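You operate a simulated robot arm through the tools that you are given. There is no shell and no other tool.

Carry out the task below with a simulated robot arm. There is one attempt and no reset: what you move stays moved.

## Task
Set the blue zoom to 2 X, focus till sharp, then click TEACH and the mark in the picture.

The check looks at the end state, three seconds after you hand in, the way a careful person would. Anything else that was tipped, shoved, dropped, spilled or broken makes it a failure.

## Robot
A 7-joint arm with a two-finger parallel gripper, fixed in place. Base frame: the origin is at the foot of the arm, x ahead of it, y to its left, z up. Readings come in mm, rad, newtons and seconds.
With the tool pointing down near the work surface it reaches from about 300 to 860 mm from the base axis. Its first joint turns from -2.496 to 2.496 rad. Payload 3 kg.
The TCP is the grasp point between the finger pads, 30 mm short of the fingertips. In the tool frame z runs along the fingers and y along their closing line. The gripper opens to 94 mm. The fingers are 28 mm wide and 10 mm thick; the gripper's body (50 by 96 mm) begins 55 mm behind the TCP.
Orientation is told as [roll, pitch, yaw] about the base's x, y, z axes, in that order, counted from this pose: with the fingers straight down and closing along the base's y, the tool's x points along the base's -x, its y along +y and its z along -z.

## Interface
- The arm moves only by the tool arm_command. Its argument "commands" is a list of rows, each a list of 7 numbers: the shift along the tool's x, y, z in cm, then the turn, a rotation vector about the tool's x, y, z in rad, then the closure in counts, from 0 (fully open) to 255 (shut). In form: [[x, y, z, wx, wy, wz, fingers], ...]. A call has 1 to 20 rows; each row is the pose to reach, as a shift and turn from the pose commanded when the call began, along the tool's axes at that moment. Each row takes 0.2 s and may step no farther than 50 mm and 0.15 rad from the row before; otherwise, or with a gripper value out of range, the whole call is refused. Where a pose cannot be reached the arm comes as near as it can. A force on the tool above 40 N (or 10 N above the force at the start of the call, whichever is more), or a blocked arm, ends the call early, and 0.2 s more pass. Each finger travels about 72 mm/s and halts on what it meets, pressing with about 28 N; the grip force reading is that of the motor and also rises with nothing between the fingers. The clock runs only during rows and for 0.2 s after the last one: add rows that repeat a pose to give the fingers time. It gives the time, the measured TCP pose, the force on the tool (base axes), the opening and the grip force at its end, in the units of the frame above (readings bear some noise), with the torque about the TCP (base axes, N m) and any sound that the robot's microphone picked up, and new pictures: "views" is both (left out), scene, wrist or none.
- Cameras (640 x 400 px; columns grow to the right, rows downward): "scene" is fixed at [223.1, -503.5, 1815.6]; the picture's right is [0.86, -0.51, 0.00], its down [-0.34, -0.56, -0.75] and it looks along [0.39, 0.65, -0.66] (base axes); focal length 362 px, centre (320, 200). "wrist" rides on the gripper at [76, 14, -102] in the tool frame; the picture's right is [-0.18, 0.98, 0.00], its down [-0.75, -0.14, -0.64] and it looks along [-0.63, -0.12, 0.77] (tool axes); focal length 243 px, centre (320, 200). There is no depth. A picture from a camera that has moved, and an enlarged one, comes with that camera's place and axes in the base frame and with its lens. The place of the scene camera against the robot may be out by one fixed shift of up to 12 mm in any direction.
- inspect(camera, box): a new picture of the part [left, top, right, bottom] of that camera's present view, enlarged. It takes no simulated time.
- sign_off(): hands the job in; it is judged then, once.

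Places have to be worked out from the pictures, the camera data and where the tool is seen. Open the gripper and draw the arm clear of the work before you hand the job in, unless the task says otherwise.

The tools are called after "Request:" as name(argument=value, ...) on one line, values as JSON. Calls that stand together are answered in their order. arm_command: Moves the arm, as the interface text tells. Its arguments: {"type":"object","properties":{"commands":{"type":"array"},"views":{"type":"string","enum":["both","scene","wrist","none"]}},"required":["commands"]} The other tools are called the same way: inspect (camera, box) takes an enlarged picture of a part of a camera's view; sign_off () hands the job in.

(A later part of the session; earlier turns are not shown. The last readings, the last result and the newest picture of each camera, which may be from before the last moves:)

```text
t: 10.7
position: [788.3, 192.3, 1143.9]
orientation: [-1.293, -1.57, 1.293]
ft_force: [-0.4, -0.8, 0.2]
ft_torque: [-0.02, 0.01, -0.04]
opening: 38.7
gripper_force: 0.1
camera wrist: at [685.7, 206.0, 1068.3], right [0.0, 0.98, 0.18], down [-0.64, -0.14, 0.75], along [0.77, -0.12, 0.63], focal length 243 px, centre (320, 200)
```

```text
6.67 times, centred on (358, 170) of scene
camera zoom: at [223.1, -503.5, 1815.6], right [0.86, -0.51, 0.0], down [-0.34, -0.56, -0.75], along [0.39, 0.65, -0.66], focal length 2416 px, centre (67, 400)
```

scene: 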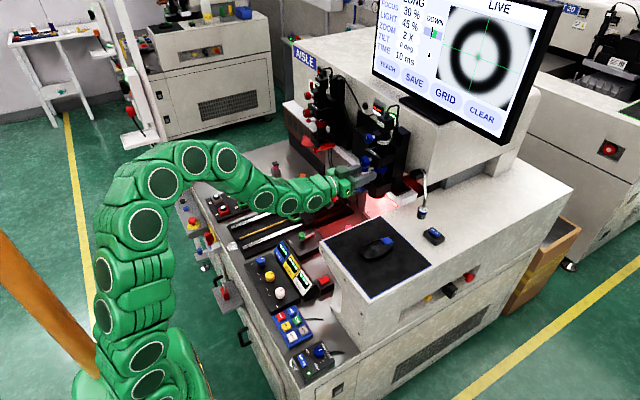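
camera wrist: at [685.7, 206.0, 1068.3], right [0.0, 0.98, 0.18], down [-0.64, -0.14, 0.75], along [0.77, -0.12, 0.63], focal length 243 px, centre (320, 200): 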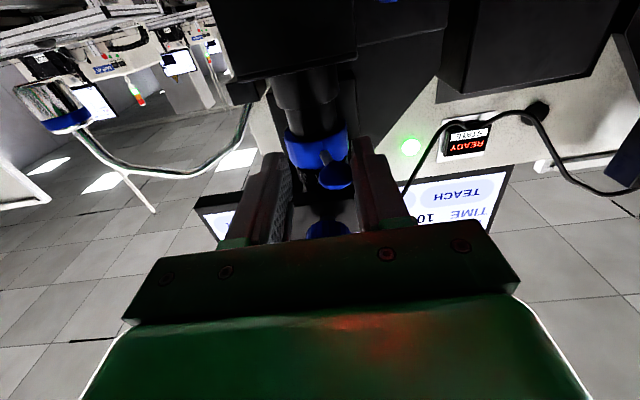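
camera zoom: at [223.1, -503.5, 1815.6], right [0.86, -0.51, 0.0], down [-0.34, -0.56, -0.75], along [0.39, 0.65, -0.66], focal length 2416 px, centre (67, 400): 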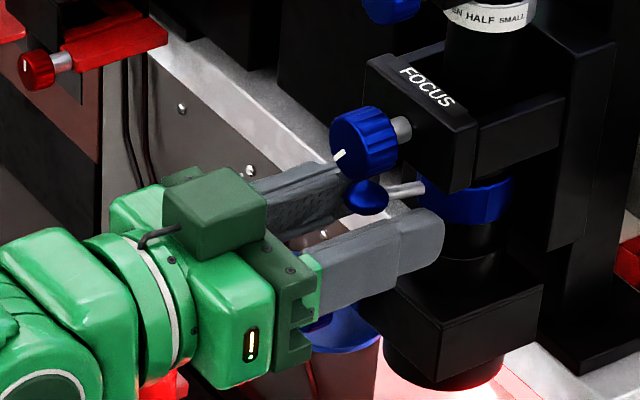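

The readout already says 2 X (the picture is about twice as large), with the lever near 15° off straight. I push the rest of the way so the lever stands at the 2X mark, straight ahead.

Request:
arm_command(commands=[[0, -0.4, -0.1, 0, 0, 0, 150], [0, -0.8, -0.1, 0, 0, 0, 150], [0, -1.1, -0.1, 0, 0, 0, 150], [0, -1.1, -0.1, 0, 0, 0, 150]], views="wrist")

Request:
inspect(camera="scene", box=[370, 0, 530, 100])

Request:
inspect(camera="wrist", box=[240, 90, 400, 190])

Request:
inspect(camera="scene", box=[334, 140, 398, 180])

```text
t: 11.7
position: [786.7, 182.4, 1145.1]
orientation: [-1.124, -1.57, 1.124]
ft_force: [0.4, 0.1, 0.0]
ft_torque: [-0.01, -0.02, 0.0]
opening: 38.7
gripper_force: 0.1
camera wrist: at [684.6, 194.8, 1068.9], right [0.0, 0.98, 0.18], down [-0.64, -0.14, 0.75], along [0.77, -0.12, 0.63], focal length 243 px, centre (320, 200)
```

wrist: 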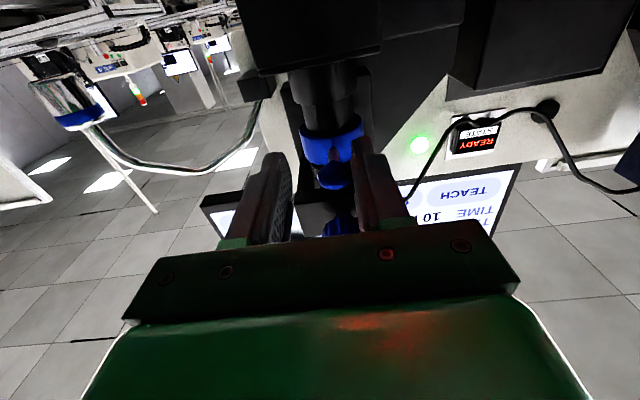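

```text
4.00 times, centred on (450, 50) of scene
camera zoom: at [223.1, -503.5, 1815.6], right [0.86, -0.51, 0.0], down [-0.34, -0.56, -0.75], along [0.39, 0.65, -0.66], focal length 1450 px, centre (-200, 800)
```

zoom: 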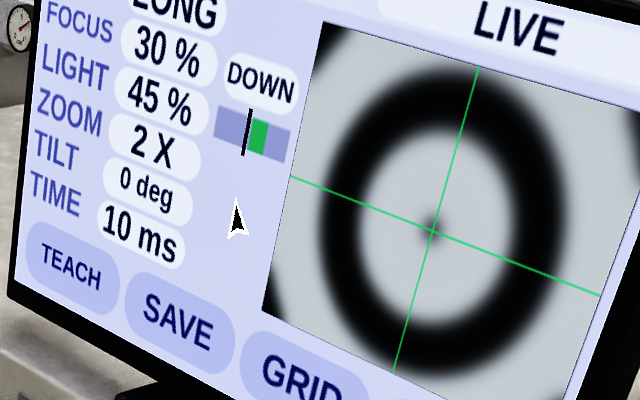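

```text
4.00 times, centred on (320, 140) of wrist
camera zoom: at [684.6, 194.8, 1068.9], right [0.0, 0.98, 0.18], down [-0.64, -0.14, 0.75], along [0.77, -0.12, 0.63], focal length 970 px, centre (320, 440)
```

zoom: 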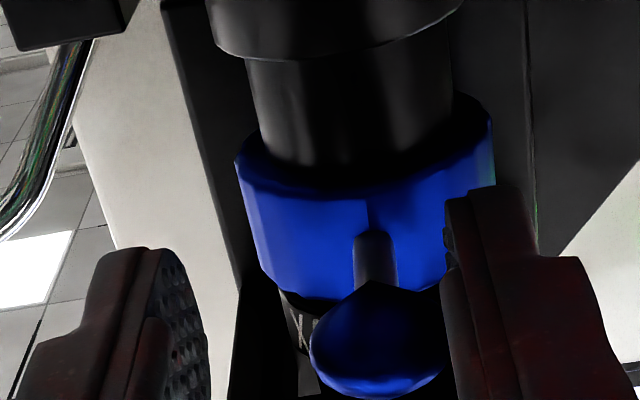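

```text
10.00 times, centred on (366, 160) of scene
camera zoom: at [223.1, -503.5, 1815.6], right [0.86, -0.51, 0.0], down [-0.34, -0.56, -0.75], along [0.39, 0.65, -0.66], focal length 3624 px, centre (-140, 600)
```

zoom: 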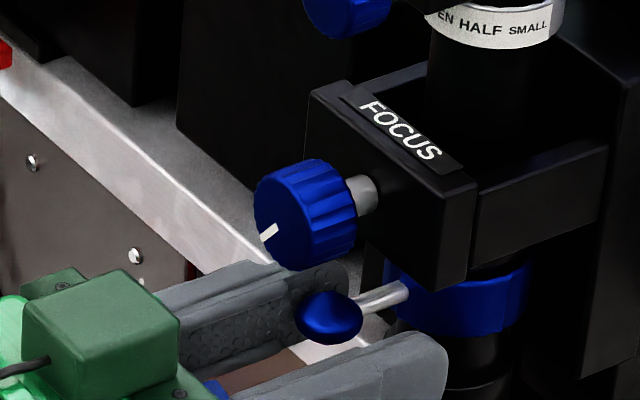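

The picture no longer changes (zoom reads 2 X in steps), and the lever stands nearly straight at the 2X mark. I nudge 2 mm more, then centre the fingers off the ball and back straight out to x≈725.

Request:
arm_command(commands=[[0, -0.25, 0, 0, 0, 0, 150], [0, -0.25, 0, 0, 0, 0, 150], [0, 0.3, 0, 0, 0, 0, 150], [0, 0.7, -0.2, 0, 0, 0, 150], [0, 0.7, -1.5, 0, 0, 0, 150], [0, 0.7, -3.5, 0, 0, 0, 150], [0, 0.7, -6.0, 0, 0, 0, 150], [0, 0.7, -6.0, 0, 0, 0, 150]], views="both")

Request:
inspect(camera="scene", box=[370, 0, 530, 100])

Request:
inspect(camera="wrist", box=[260, 70, 400, 170])

Request:
inspect(camera="scene", box=[334, 140, 398, 180])

```text
t: 13.5
position: [725.9, 188.6, 1145.0]
orientation: [-1.243, -1.568, 1.244]
ft_force: [-0.1, -0.7, 0.1]
ft_torque: [-0.01, 0.02, 0.0]
opening: 38.8
gripper_force: 0.1
camera wrist: at [623.1, 201.3, 1069.8], right [0.0, 0.98, 0.18], down [-0.64, -0.14, 0.75], along [0.77, -0.12, 0.63], focal length 243 px, centre (320, 200)
```

scene: 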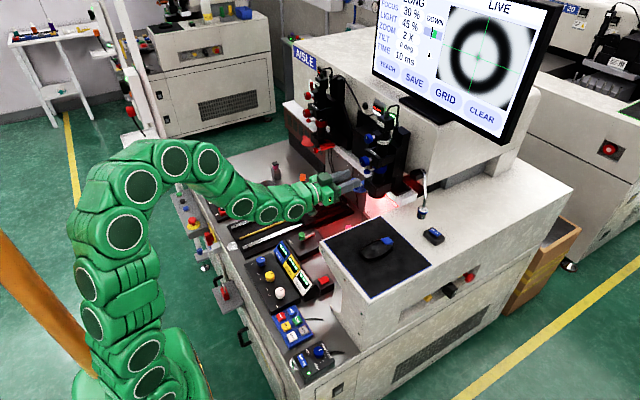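
wrist: 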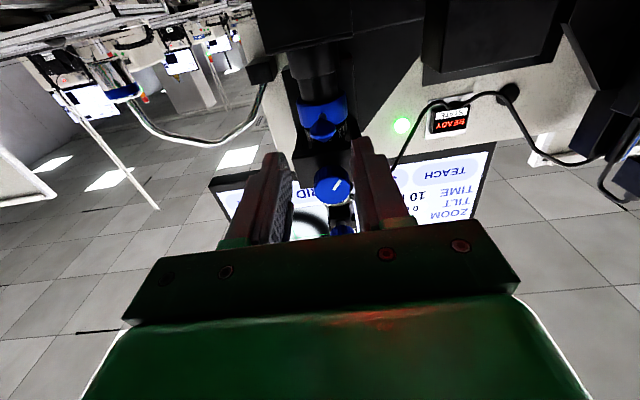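

```text
4.00 times, centred on (450, 50) of scene
camera zoom: at [223.1, -503.5, 1815.6], right [0.86, -0.51, 0.0], down [-0.34, -0.56, -0.75], along [0.39, 0.65, -0.66], focal length 1450 px, centre (-200, 800)
```

zoom: 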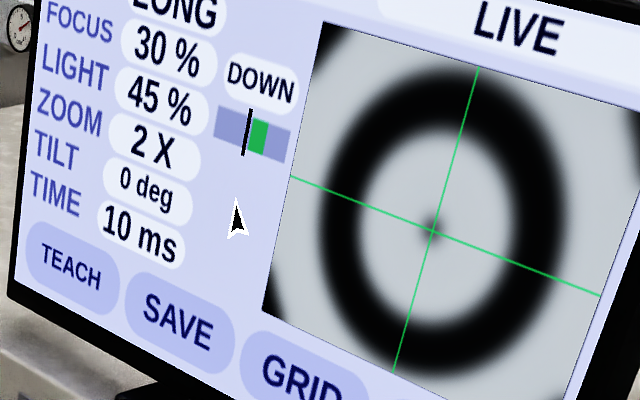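

```text
4.00 times, centred on (330, 120) of wrist
camera zoom: at [623.1, 201.3, 1069.8], right [0.0, 0.98, 0.18], down [-0.64, -0.14, 0.75], along [0.77, -0.12, 0.63], focal length 970 px, centre (280, 520)
```

zoom: 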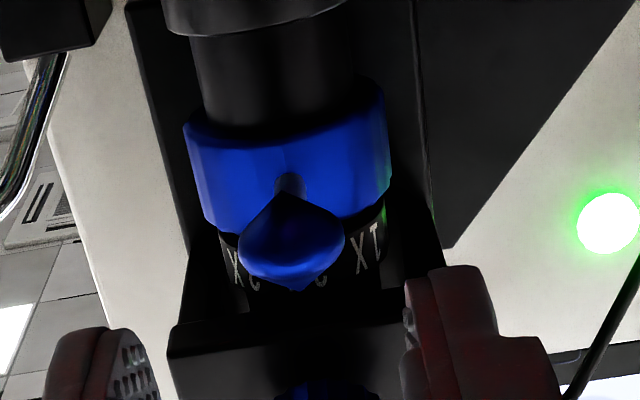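

```text
10.00 times, centred on (366, 160) of scene
camera zoom: at [223.1, -503.5, 1815.6], right [0.86, -0.51, 0.0], down [-0.34, -0.56, -0.75], along [0.39, 0.65, -0.66], focal length 3624 px, centre (-140, 600)
```

zoom: 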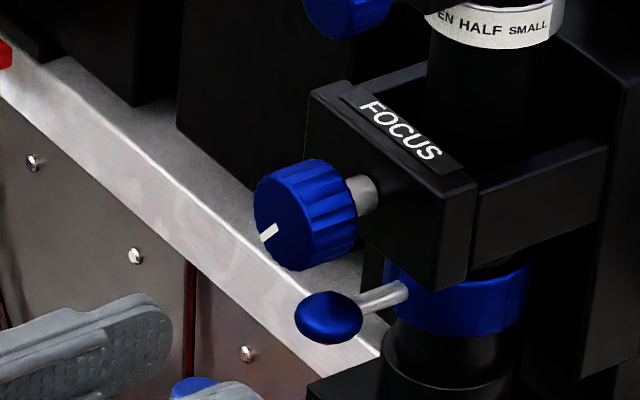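

The lever now points straight at 2X and the zoom holds at 2 X. Next I raise to the focus knob's axis (y 189, z 1189), open slightly to 46 mm, and look before engaging.

Request:
arm_command(commands=[[-1.5, 0.05, 0, 0, 0, 0, 130], [-3.0, 0.05, 0, 0, 0, 0, 130], [-4.4, 0.05, 0, 0, 0, 0, 130], [-4.4, 0.05, 0, 0, 0, 0, 130]], views="both")

Request:
inspect(camera="wrist", box=[250, 80, 410, 180])

Request:
inspect(camera="scene", box=[318, 130, 398, 180])

```text
t: 14.5
position: [726.7, 189.1, 1188.7]
orientation: [-0.994, -1.571, 0.996]
ft_force: [0.8, -1.0, -0.2]
ft_torque: [0.02, 0.01, -0.03]
opening: 46.0
gripper_force: 0.1
camera wrist: at [624.3, 202.9, 1113.6], right [0.0, 0.98, 0.18], down [-0.64, -0.14, 0.75], along [0.77, -0.12, 0.63], focal length 243 px, centre (320, 200)
```

scene: 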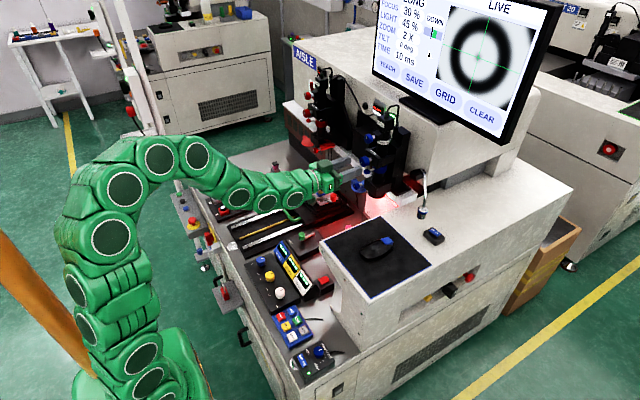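
wrist: 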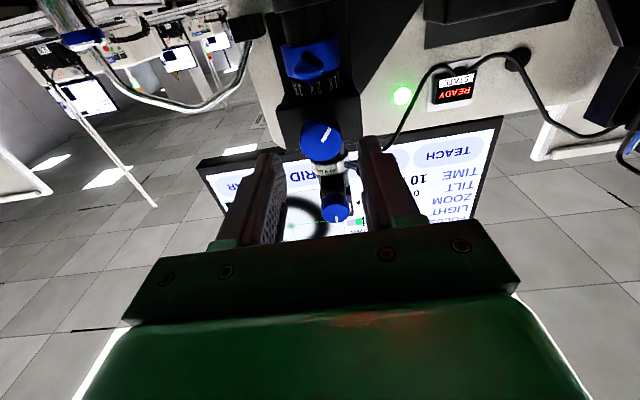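

```text
4.00 times, centred on (330, 130) of wrist
camera zoom: at [624.3, 202.9, 1113.6], right [0.0, 0.98, 0.18], down [-0.64, -0.14, 0.75], along [0.77, -0.12, 0.63], focal length 970 px, centre (280, 480)
```

zoom: 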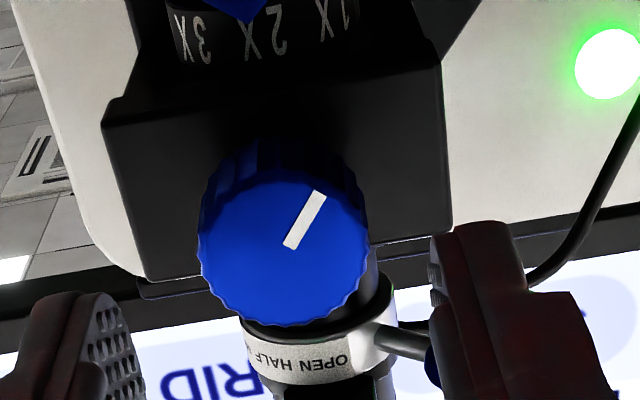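

```text
8.00 times, centred on (358, 155) of scene
camera zoom: at [223.1, -503.5, 1815.6], right [0.86, -0.51, 0.0], down [-0.34, -0.56, -0.75], along [0.39, 0.65, -0.66], focal length 2899 px, centre (16, 560)
```

zoom: 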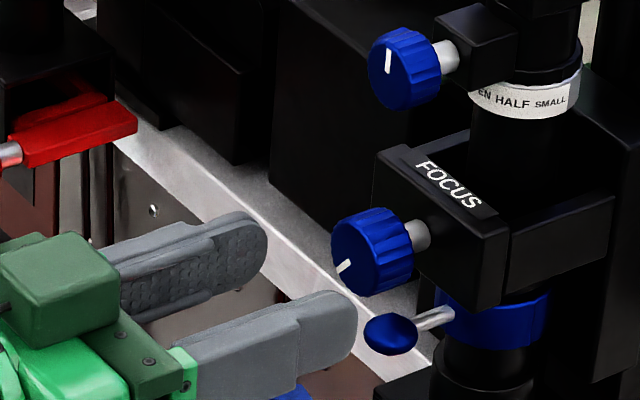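

The fingers are lined up with the knob, with room above and below. I advance 41 mm so the tips cover about 14 mm of the knob, then close on it.

Request:
arm_command(commands=[[0, 0, 1.5, 0, 0, 0, 130], [0, 0, 3.0, 0, 0, 0, 130], [0, 0, 4.1, 0, 0, 0, 130], [0, 0, 4.1, 0, 0, 0, 130], [0, 0, 4.1, 0, 0, 0, 190], [0, 0, 4.1, 0, 0, 0, 200], [0, 0, 4.1, 0, 0, 0, 200]], views="both")

Request:
inspect(camera="wrist", box=[250, 80, 410, 180])

Request:
inspect(camera="scene", box=[318, 130, 398, 180])

Request:
inspect(camera="scene", box=[370, 0, 530, 100])

```text
t: 16.1
position: [767.4, 189.5, 1189.8]
orientation: [-1.616, -1.567, 1.62]
ft_force: [12.7, 25.3, 3.8]
ft_torque: [0.03, 0.08, 0.45]
opening: 29.9
gripper_force: 45.1
camera wrist: at [665.4, 202.9, 1114.5], right [0.0, 0.98, 0.18], down [-0.64, -0.14, 0.75], along [0.77, -0.11, 0.63], focal length 243 px, centre (320, 200)
```

scene: 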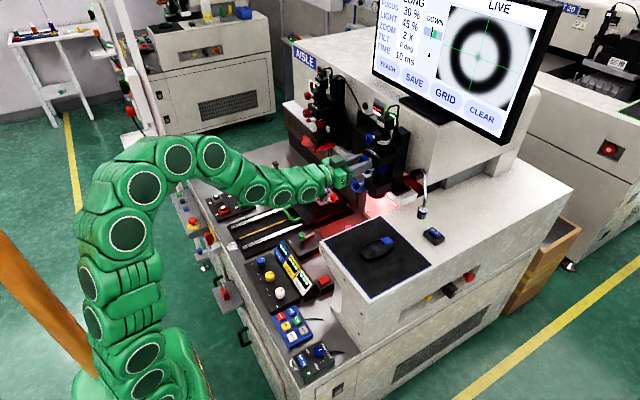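
wrist: 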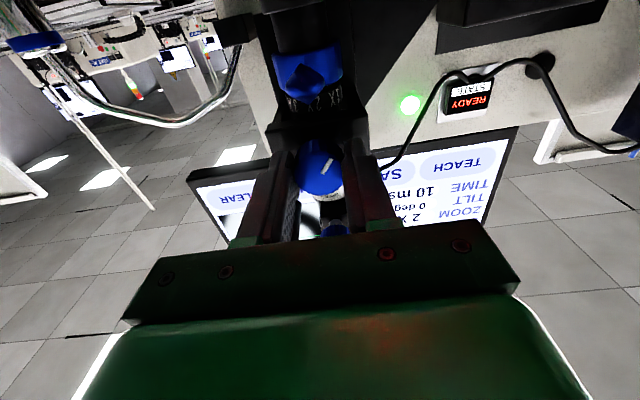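

```text
4.00 times, centred on (330, 130) of wrist
camera zoom: at [665.4, 202.9, 1114.5], right [0.0, 0.98, 0.18], down [-0.64, -0.14, 0.75], along [0.77, -0.11, 0.63], focal length 970 px, centre (280, 480)
```

zoom: 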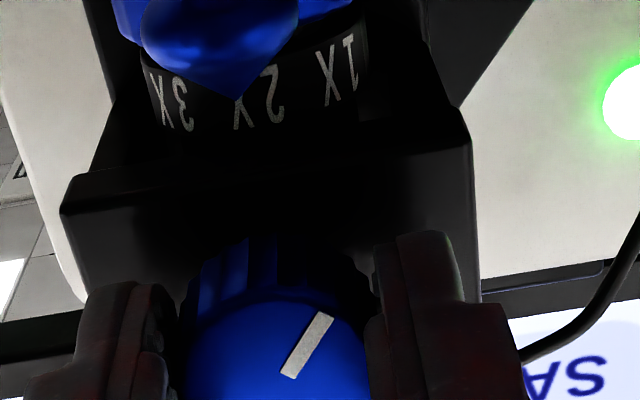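

```text
8.00 times, centred on (358, 155) of scene
camera zoom: at [223.1, -503.5, 1815.6], right [0.86, -0.51, 0.0], down [-0.34, -0.56, -0.75], along [0.39, 0.65, -0.66], focal length 2899 px, centre (16, 560)
```

zoom: 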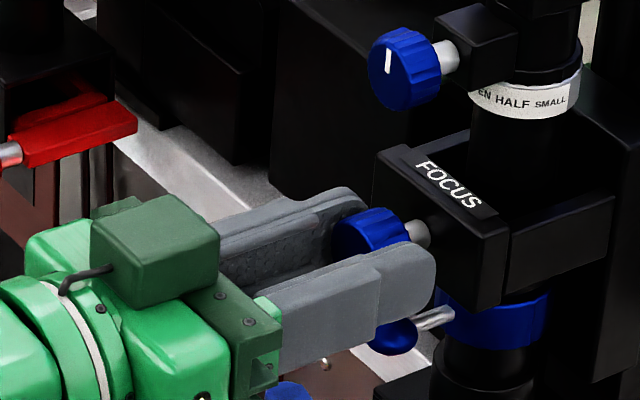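

```text
4.00 times, centred on (450, 50) of scene
camera zoom: at [223.1, -503.5, 1815.6], right [0.86, -0.51, 0.0], down [-0.34, -0.56, -0.75], along [0.39, 0.65, -0.66], focal length 1450 px, centre (-200, 800)
```

zoom: 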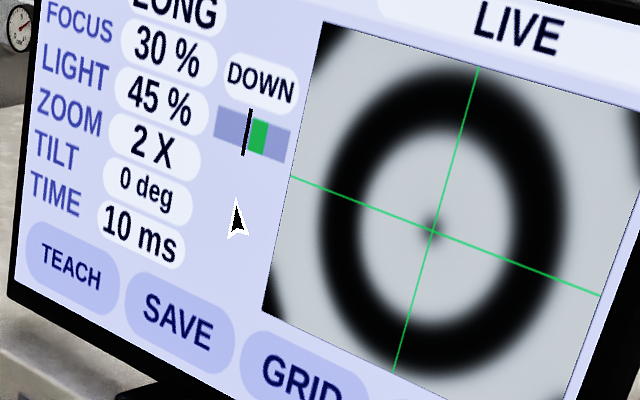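

The knob is gripped (opening 29.9), with a 25 N sideways load, so the knob is about a millimetre to +y of my centre. I shift +1 mm and turn clockwise by 0.3 rad to learn which way focus improves.

Request:
arm_command(commands=[[0, 0.08, 0, 0, 0, 0, 200], [0, 0.1, 0, 0, 0, 0.1, 200], [0, 0.1, 0, 0, 0, 0.2, 200], [0, 0.1, 0, 0, 0, 0.3, 200], [0, 0.1, 0, 0, 0, 0.3, 200]], views="wrist")

Request:
inspect(camera="scene", box=[370, 0, 530, 100])

Request:
inspect(camera="scene", box=[318, 130, 398, 180])

```text
t: 16.8
position: [766.9, 190.1, 1190.9]
orientation: [1.573, -1.463, -1.574]
ft_force: [11.8, 4.5, -3.0]
ft_torque: [-0.01, 1.38, 0.04]
opening: 29.6
gripper_force: 45.1
stopped in row 3: the force on the tool passed its limit at 42 N (the readings are from after the stop); the commanded pose is now the measured one
camera wrist: at [665.3, 211.4, 1116.4], right [0.0, 0.96, 0.29], down [-0.64, -0.22, 0.73], along [0.77, -0.18, 0.62], focal length 243 px, centre (320, 200)
```

wrist: 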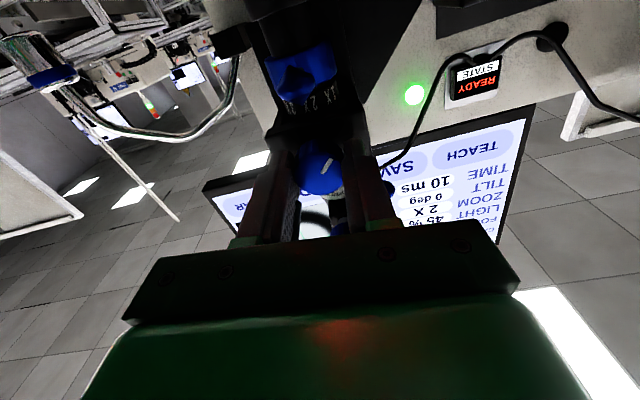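

```text
4.00 times, centred on (450, 50) of scene
camera zoom: at [223.1, -503.5, 1815.6], right [0.86, -0.51, 0.0], down [-0.34, -0.56, -0.75], along [0.39, 0.65, -0.66], focal length 1450 px, centre (-200, 800)
```

zoom: 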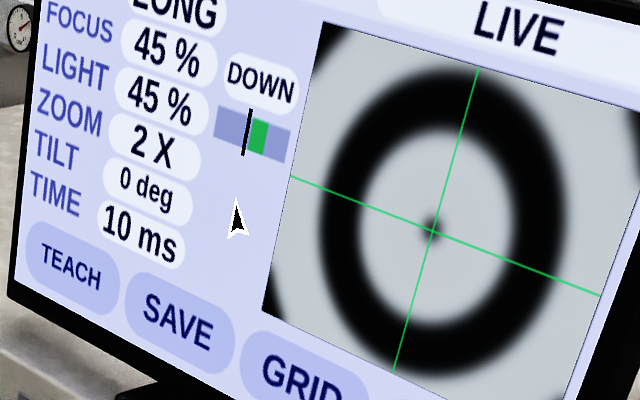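

```text
8.00 times, centred on (358, 155) of scene
camera zoom: at [223.1, -503.5, 1815.6], right [0.86, -0.51, 0.0], down [-0.34, -0.56, -0.75], along [0.39, 0.65, -0.66], focal length 2899 px, centre (16, 560)
```

zoom: 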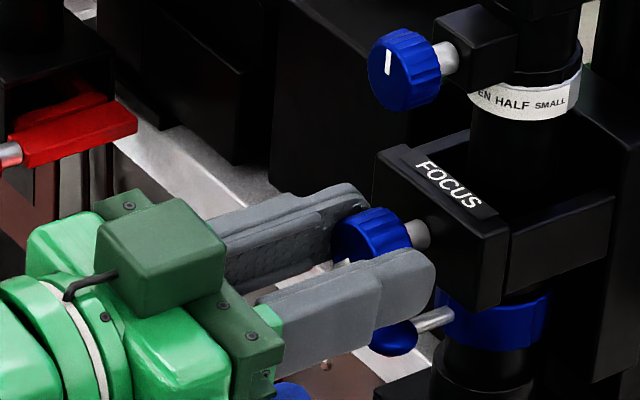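

Turning clockwise raised FOCUS from 30 % to 45 %, so the direction is right; the stop came from sideways load. I continue clockwise in gentler steps.

Request:
arm_command(commands=[[0, 0, 0, 0, 0, 0, 200], [0, 0, 0, 0, 0, 0.05, 200], [0, 0, 0, 0, 0, 0.1, 200], [0, 0, 0, 0, 0, 0.15, 200], [0, 0, 0, 0, 0, 0.15, 200]], views="none")

Request:
inspect(camera="scene", box=[370, 0, 530, 100])

Request:
inspect(camera="wrist", box=[250, 80, 410, 180])

```text
t: 17.9
position: [767.2, 190.2, 1190.0]
orientation: [1.577, -1.315, -1.574]
ft_force: [28.8, 16.7, -5.3]
ft_torque: [-0.01, -0.08, 0.06]
opening: 29.7
gripper_force: 45.2
```

```text
4.00 times, centred on (450, 50) of scene
camera zoom: at [223.1, -503.5, 1815.6], right [0.86, -0.51, 0.0], down [-0.34, -0.56, -0.75], along [0.39, 0.65, -0.66], focal length 1450 px, centre (-200, 800)
```

zoom: 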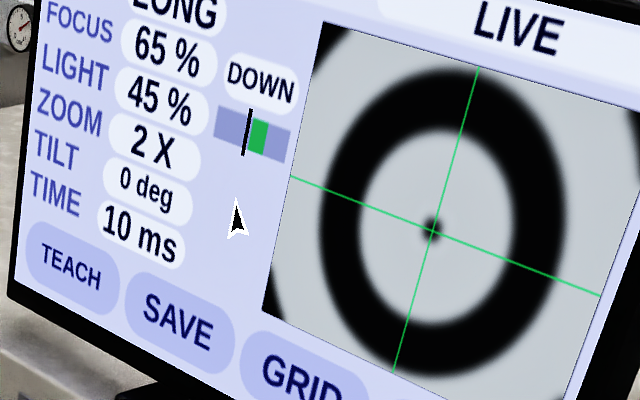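

```text
4.00 times, centred on (330, 130) of wrist
camera zoom: at [665.2, 222.1, 1120.5], right [0.0, 0.9, 0.43], down [-0.64, -0.33, 0.69], along [0.77, -0.27, 0.58], focal length 970 px, centre (280, 480)
```

zoom: 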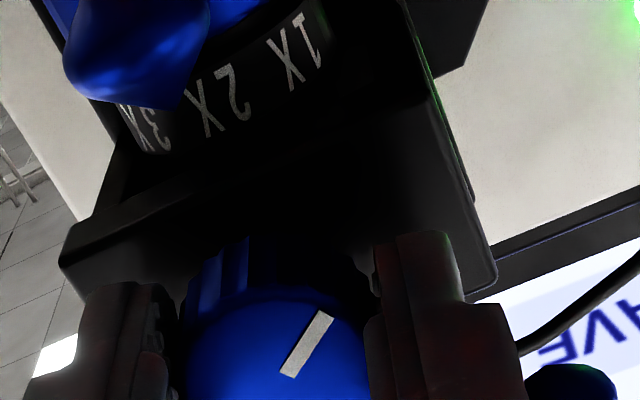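

FOCUS is now 65 % and the central dot is sharpening. I keep turning clockwise by another 0.15 rad.

Request:
arm_command(commands=[[0, 0, 0, 0, 0, 0.04, 200], [0, 0, 0, 0, 0, 0.08, 200], [0, 0, 0, 0, 0, 0.12, 200], [0, 0, 0, 0, 0, 0.15, 200], [0, 0, 0, 0, 0, 0.15, 200]], views="none")

Request:
inspect(camera="scene", box=[370, 0, 530, 100])

```text
t: 19.1
position: [767.4, 190.2, 1190.1]
orientation: [1.573, -1.163, -1.568]
ft_force: [21.1, 12.9, -5.8]
ft_torque: [0.0, 0.35, 0.09]
opening: 29.7
gripper_force: 45.6
```

```text
4.00 times, centred on (450, 50) of scene
camera zoom: at [223.1, -503.5, 1815.6], right [0.86, -0.51, 0.0], down [-0.34, -0.56, -0.75], along [0.39, 0.65, -0.66], focal length 1450 px, centre (-200, 800)
```

zoom: 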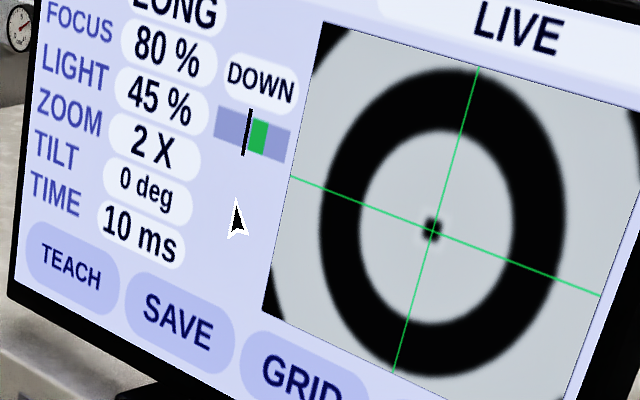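

80 % now. Another small clockwise step.

Request:
arm_command(commands=[[0, 0, 0, 0, 0, 0.04, 200], [0, 0, 0, 0, 0, 0.08, 200], [0, 0, 0, 0, 0, 0.12, 200], [0, 0, 0, 0, 0, 0.12, 200]], views="none")

Request:
inspect(camera="scene", box=[370, 0, 530, 100])

```text
t: 20.1
position: [766.1, 189.6, 1191.1]
orientation: [1.571, -1.044, -1.571]
ft_force: [16.5, 13.2, -14.7]
ft_torque: [0.01, -0.47, -0.32]
opening: 29.5
gripper_force: 45.0
```

```text
4.00 times, centred on (450, 50) of scene
camera zoom: at [223.1, -503.5, 1815.6], right [0.86, -0.51, 0.0], down [-0.34, -0.56, -0.75], along [0.39, 0.65, -0.66], focal length 1450 px, centre (-200, 800)
```

zoom: 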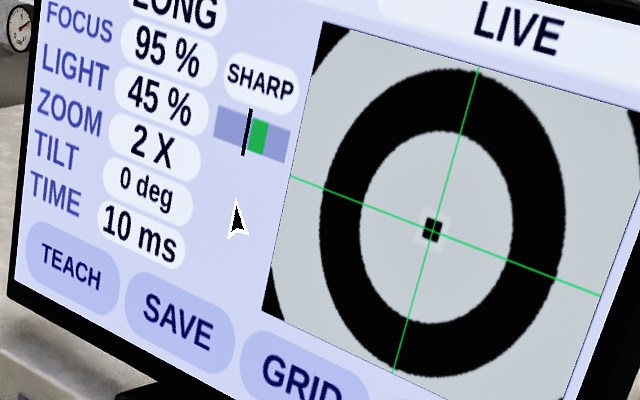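

The hint changed from DOWN to SHARP at 95 %. I turn a touch more (0.05 rad) toward 100 %.

Request:
arm_command(commands=[[0, 0, 0, 0, 0, 0.025, 200], [0, 0, 0, 0, 0, 0.05, 200], [0, 0, 0, 0, 0, 0.05, 200]], views="none")

Request:
inspect(camera="scene", box=[370, 0, 530, 100])

Request:
inspect(camera="wrist", box=[250, 80, 410, 180])

Request:
inspect(camera="scene", box=[318, 130, 398, 180])

```text
t: 20.9
position: [768.0, 189.8, 1190.3]
orientation: [1.572, -0.993, -1.57]
ft_force: [4.9, -4.3, -15.1]
ft_torque: [0.01, 0.85, 0.1]
opening: 29.6
gripper_force: 45.1
```

```text
4.00 times, centred on (450, 50) of scene
camera zoom: at [223.1, -503.5, 1815.6], right [0.86, -0.51, 0.0], down [-0.34, -0.56, -0.75], along [0.39, 0.65, -0.66], focal length 1450 px, centre (-200, 800)
```

zoom: 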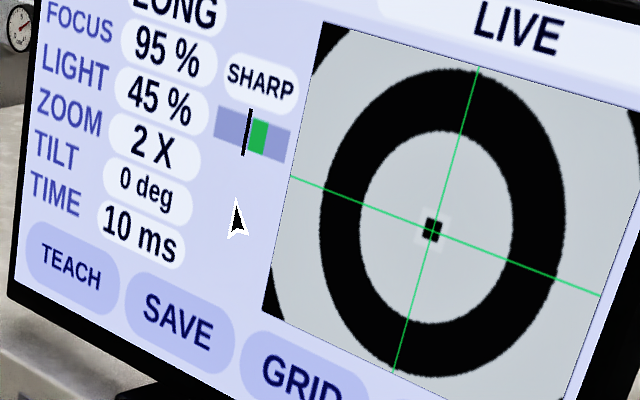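

```text
4.00 times, centred on (330, 130) of wrist
camera zoom: at [664.8, 242.6, 1134.8], right [0.0, 0.72, 0.69], down [-0.64, -0.53, 0.55], along [0.77, -0.44, 0.46], focal length 970 px, centre (280, 480)
```

zoom: 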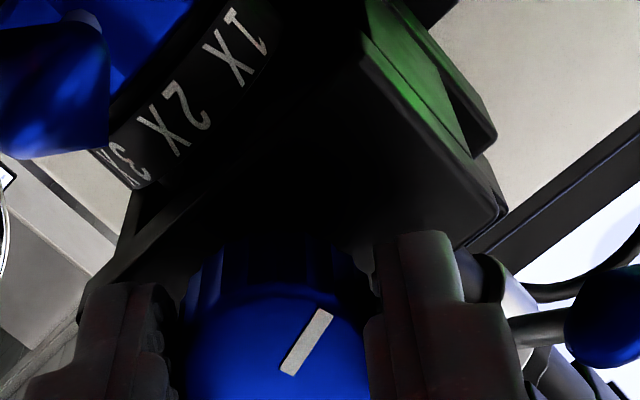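

```text
8.00 times, centred on (358, 155) of scene
camera zoom: at [223.1, -503.5, 1815.6], right [0.86, -0.51, 0.0], down [-0.34, -0.56, -0.75], along [0.39, 0.65, -0.66], focal length 2899 px, centre (16, 560)
```

zoom: 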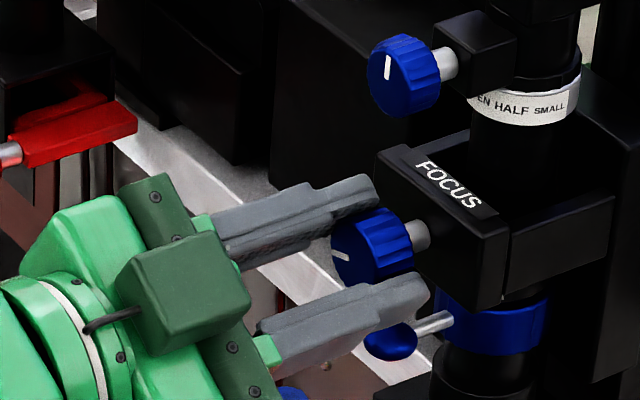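

Still SHARP at 95 % (steps of 5). I try one more small turn to see whether the value climbs or falls.

Request:
arm_command(commands=[[0, 0, 0, 0, 0, 0.02, 200], [0, 0, 0, 0, 0, 0.04, 200], [0, 0, 0, 0, 0, 0.04, 200]], views="none")

Request:
inspect(camera="scene", box=[370, 0, 530, 100])

```text
t: 21.8
position: [767.0, 188.8, 1190.4]
orientation: [1.571, -0.953, -1.57]
ft_force: [14.8, 0.1, -18.0]
ft_torque: [-0.01, 0.59, -0.02]
opening: 29.7
gripper_force: 45.7
```

```text
4.00 times, centred on (450, 50) of scene
camera zoom: at [223.1, -503.5, 1815.6], right [0.86, -0.51, 0.0], down [-0.34, -0.56, -0.75], along [0.39, 0.65, -0.66], focal length 1450 px, centre (-200, 800)
```

zoom: 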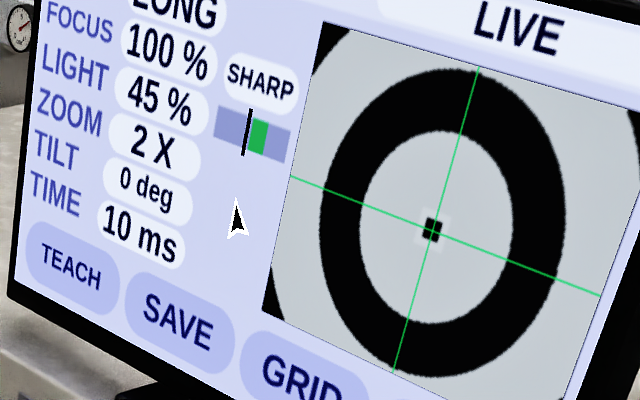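

FOCUS reads 100 %, SHARP. I release the knob gently (opening to ~42 mm) and back straight out.

Request:
arm_command(commands=[[0, 0, 0, 0, 0, 0, 140], [0, 0, 0, 0, 0, 0, 140], [0, 0, -1.0, 0, 0, 0, 140], [0, 0, -2.5, 0, 0, 0, 140], [0, 0, -5.0, 0, 0, 0, 140], [0, 0, -8.0, 0, 0, 0, 140], [0, 0, -8.0, 0, 0, 0, 140]], views="both")

Request:
inspect(camera="scene", box=[370, 0, 530, 100])

Request:
inspect(camera="scene", box=[340, 110, 436, 170])

```text
t: 23.4
position: [687.5, 189.8, 1189.9]
orientation: [1.573, -0.955, -1.57]
ft_force: [-0.2, 0.1, 0.4]
ft_torque: [0.01, 0.01, 0.01]
opening: 42.5
gripper_force: 0.1
camera wrist: at [584.5, 245.0, 1136.7], right [0.0, 0.7, 0.72], down [-0.64, -0.55, 0.53], along [0.77, -0.46, 0.45], focal length 243 px, centre (320, 200)
```

scene: 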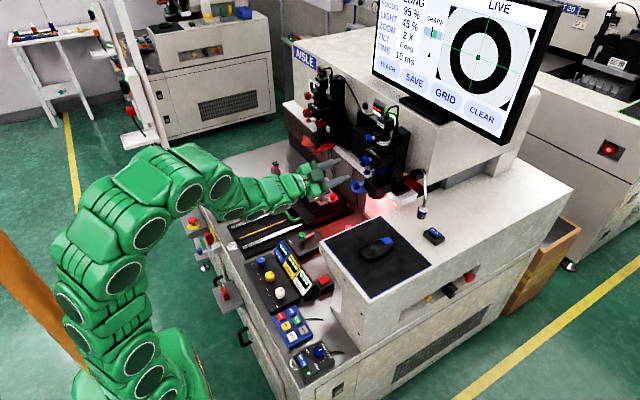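
wrist: 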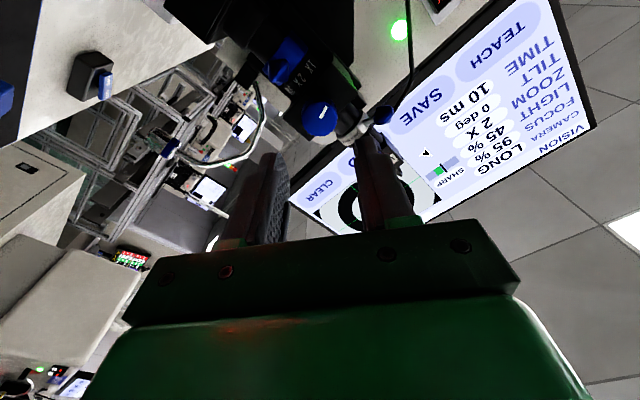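

```text
4.00 times, centred on (450, 50) of scene
camera zoom: at [223.1, -503.5, 1815.6], right [0.86, -0.51, 0.0], down [-0.34, -0.56, -0.75], along [0.39, 0.65, -0.66], focal length 1450 px, centre (-200, 800)
```

zoom: 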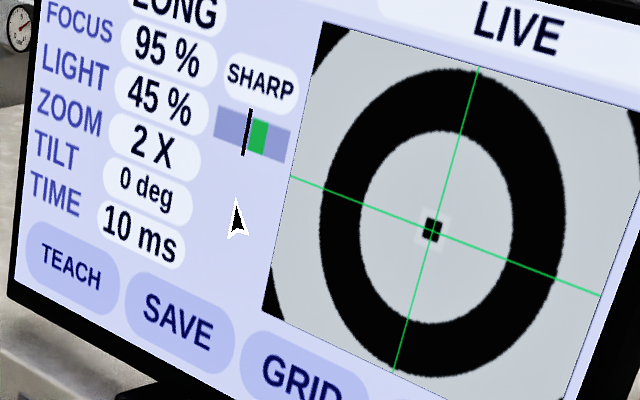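

```text
6.67 times, centred on (388, 140) of scene
camera zoom: at [223.1, -503.5, 1815.6], right [0.86, -0.51, 0.0], down [-0.34, -0.56, -0.75], along [0.39, 0.65, -0.66], focal length 2416 px, centre (-133, 600)
```

zoom: 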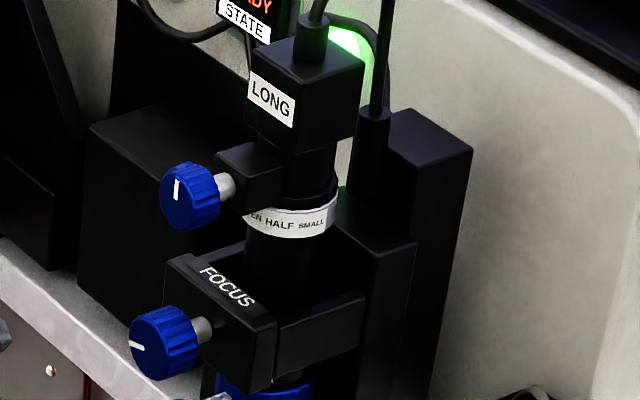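

The release left it at SHARP (95 %), zoom 2 X. Now for the mouse: I retreat and un-roll the tool first.

Request:
arm_command(commands=[[0, 0, -1.5, 0, 0, -0.12, 100], [0, 0, -3.0, 0, 0, -0.24, 60], [0, 0, -4.5, 0, 0, -0.37, 0], [0, 0, -6.0, 0, 0, -0.5, 0], [0, 0, -7.0, 0, 0, -0.618, 0], [0, 0, -7.0, 0, 0, -0.618, 0]], views="scene")

```text
t: 24.8
position: [626.2, 213.9, 1193.4]
orientation: [-2.503, -1.568, 2.503]
ft_force: [-0.4, 1.0, -0.2]
ft_torque: [0.02, 0.01, 0.04]
opening: 93.8
gripper_force: 0.0
out of reach, approached as far as the arm can: row 4, 5, 6
```

scene: 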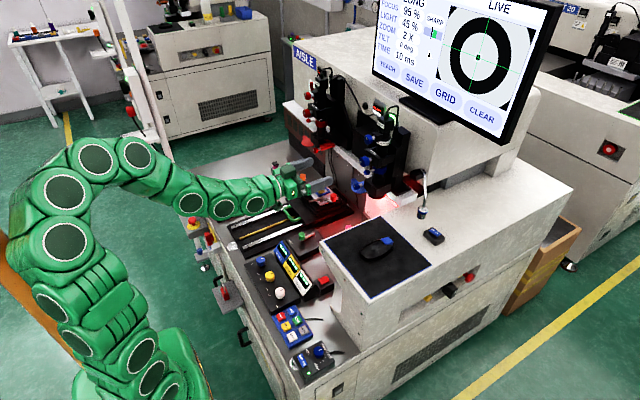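

The arm is at the edge of reach there but fine. Now I pitch the tool back down while moving toward (690, 60, 1200), on the way to the mouse.

Request:
arm_command(commands=[[-0.1, -1.0, 1.0, 0, 0.13, 0, 0], [-0.2, -2.0, 2.0, 0, 0.26, 0, 0], [-0.3, -3.2, 3.0, 0, 0.39, 0, 0], [-0.4, -4.4, 4.0, 0, 0.52, 0, 0], [-0.5, -5.6, 5.0, 0, 0.65, 0, 0], [-0.6, -6.8, 6.0, 0, 0.78, 0, 0], [-0.7, -8.0, 7.0, 0, 0.91, 0, 0], [-0.8, -9.2, 7.2, 0, 1.04, 0, 0], [-0.9, -10.4, 7.2, 0, 1.17, 0, 0], [-1.0, -11.6, 7.2, 0, 1.3, 0, 0], [-1.0, -12.8, 7.2, 0, 1.43, 0, 0], [-1.0, -13.0, 7.2, 0, 1.568, 0, 0], [-1.0, -13.0, 7.2, 0, 1.568, 0, 0]], views="both")

```text
t: 27.6
position: [696.4, 82.9, 1203.5]
orientation: [-0.004, 0.0, 0.002]
ft_force: [0.2, 0.3, 0.4]
ft_torque: [0.0, 0.01, 0.03]
opening: 94.1
gripper_force: 0.1
camera wrist: at [621.0, 96.2, 1306.0], right [0.18, 0.98, 0.0], down [0.75, -0.14, 0.64], along [0.63, -0.12, -0.77], focal length 243 px, centre (320, 200)
```

scene: 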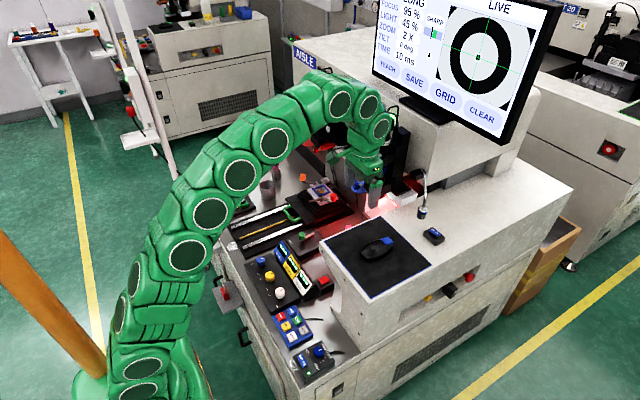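
wrist: 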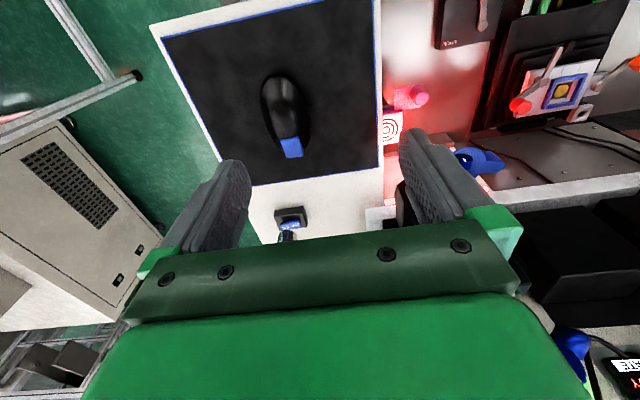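

The tool points down at (696, 83, 1203). I enlarge the mouse in the wrist view to locate its body and button.

Request:
inspect(camera="wrist", box=[220, 50, 348, 180])

Request:
inspect(camera="wrist", box=[140, 0, 400, 200])

Request:
inspect(camera="scene", box=[350, 225, 414, 265])

Request:
inspect(camera="scene", box=[340, 130, 450, 210])

```text
3.08 times, centred on (284, 115) of wrist
camera zoom: at [621.0, 96.2, 1306.0], right [0.18, 0.98, 0.0], down [0.75, -0.14, 0.64], along [0.63, -0.12, -0.77], focal length 746 px, centre (431, 462)
```

zoom: 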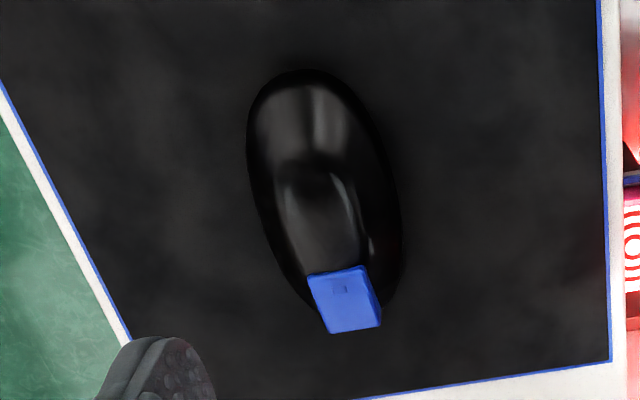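

```text
2.00 times, centred on (270, 100) of wrist
camera zoom: at [621.0, 96.2, 1306.0], right [0.18, 0.98, 0.0], down [0.75, -0.14, 0.64], along [0.63, -0.12, -0.77], focal length 485 px, centre (420, 400)
```

zoom: 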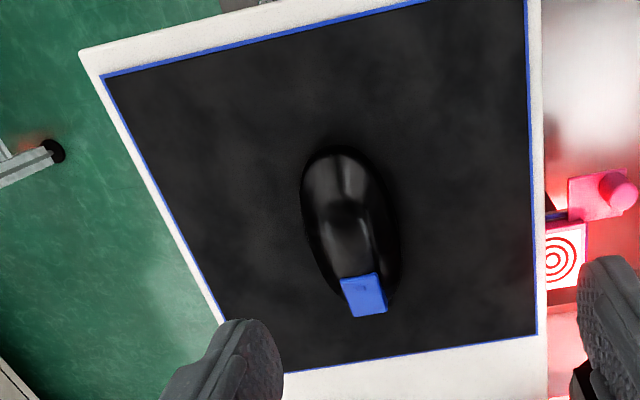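

```text
10.00 times, centred on (382, 245) of scene
camera zoom: at [223.1, -503.5, 1815.6], right [0.86, -0.51, 0.0], down [-0.34, -0.56, -0.75], along [0.39, 0.65, -0.66], focal length 3624 px, centre (-300, -250)
```

zoom: 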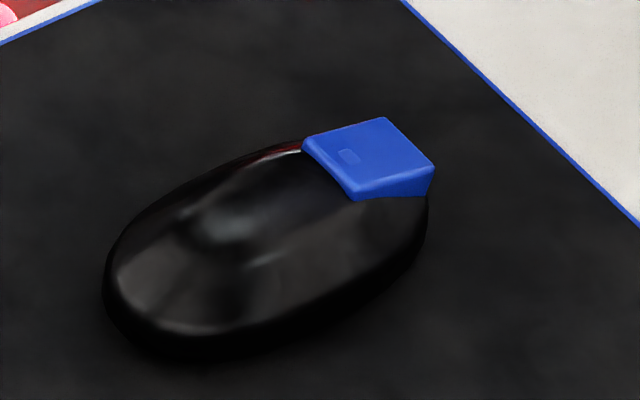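

```text
5.00 times, centred on (395, 170) of scene
camera zoom: at [223.1, -503.5, 1815.6], right [0.86, -0.51, 0.0], down [-0.34, -0.56, -0.75], along [0.39, 0.65, -0.66], focal length 1812 px, centre (-55, 350)
```

zoom: 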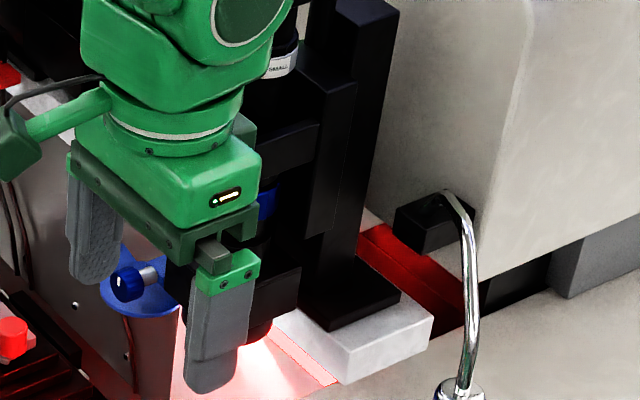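

I judge the pad top at z≈977, the mouse centred near (727, 31), about 60 mm wide with its nose toward +x and the blue button near (765, 30, ~1008). I go above the mouse with open fingers at z≈1080 for a closer look.

Request:
arm_command(commands=[[-0.7, -1.3, 3.0, 0, 0, 0, 0], [-1.3, -2.6, 6.0, 0, 0, 0, 0], [-1.9, -3.9, 9.0, 0, 0, 0, 0], [-2.5, -5.2, 12.3, 0, 0, 0, 0], [-2.5, -5.2, 12.3, 0, 0, 0, 0]], views="both")

Request:
inspect(camera="wrist", box=[200, 50, 440, 220])

Request:
inspect(camera="scene", box=[350, 205, 430, 265])

```text
t: 28.8
position: [723.8, 30.3, 1080.2]
orientation: [0.001, -0.006, 0.004]
ft_force: [0.4, 0.3, 0.2]
ft_torque: [0.01, 0.03, -0.01]
opening: 93.7
gripper_force: 0.1
camera wrist: at [647.1, 43.8, 1182.4], right [0.18, 0.98, 0.0], down [0.75, -0.14, 0.65], along [0.63, -0.12, -0.76], focal length 243 px, centre (320, 200)
```

scene: 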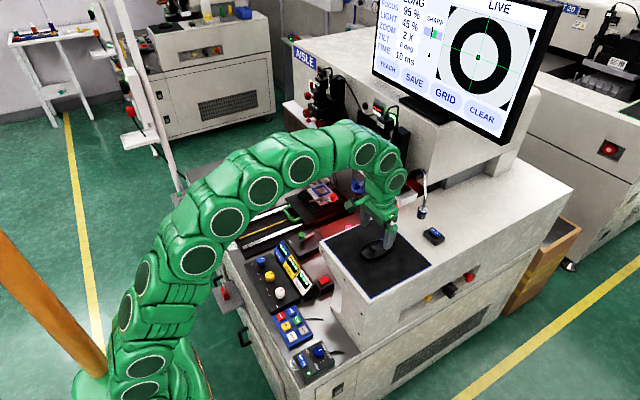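
wrist: 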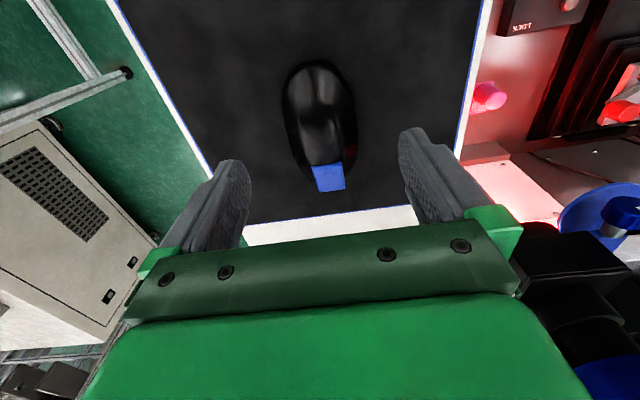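

```text
2.35 times, centred on (320, 135) of wrist
camera zoom: at [647.1, 43.8, 1182.4], right [0.18, 0.98, 0.0], down [0.75, -0.14, 0.65], along [0.63, -0.12, -0.76], focal length 571 px, centre (320, 353)
```

zoom: 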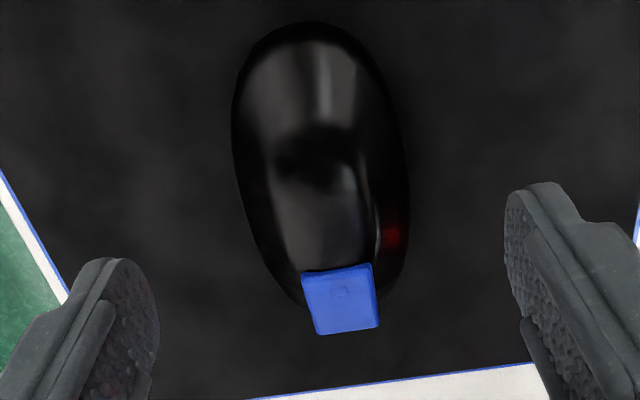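

```text
6.67 times, centred on (390, 235) of scene
camera zoom: at [223.1, -503.5, 1815.6], right [0.86, -0.51, 0.0], down [-0.34, -0.56, -0.75], along [0.39, 0.65, -0.66], focal length 2416 px, centre (-147, -33)
```

zoom: 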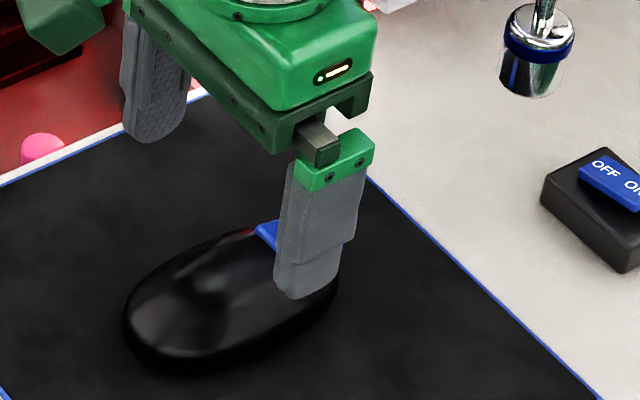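

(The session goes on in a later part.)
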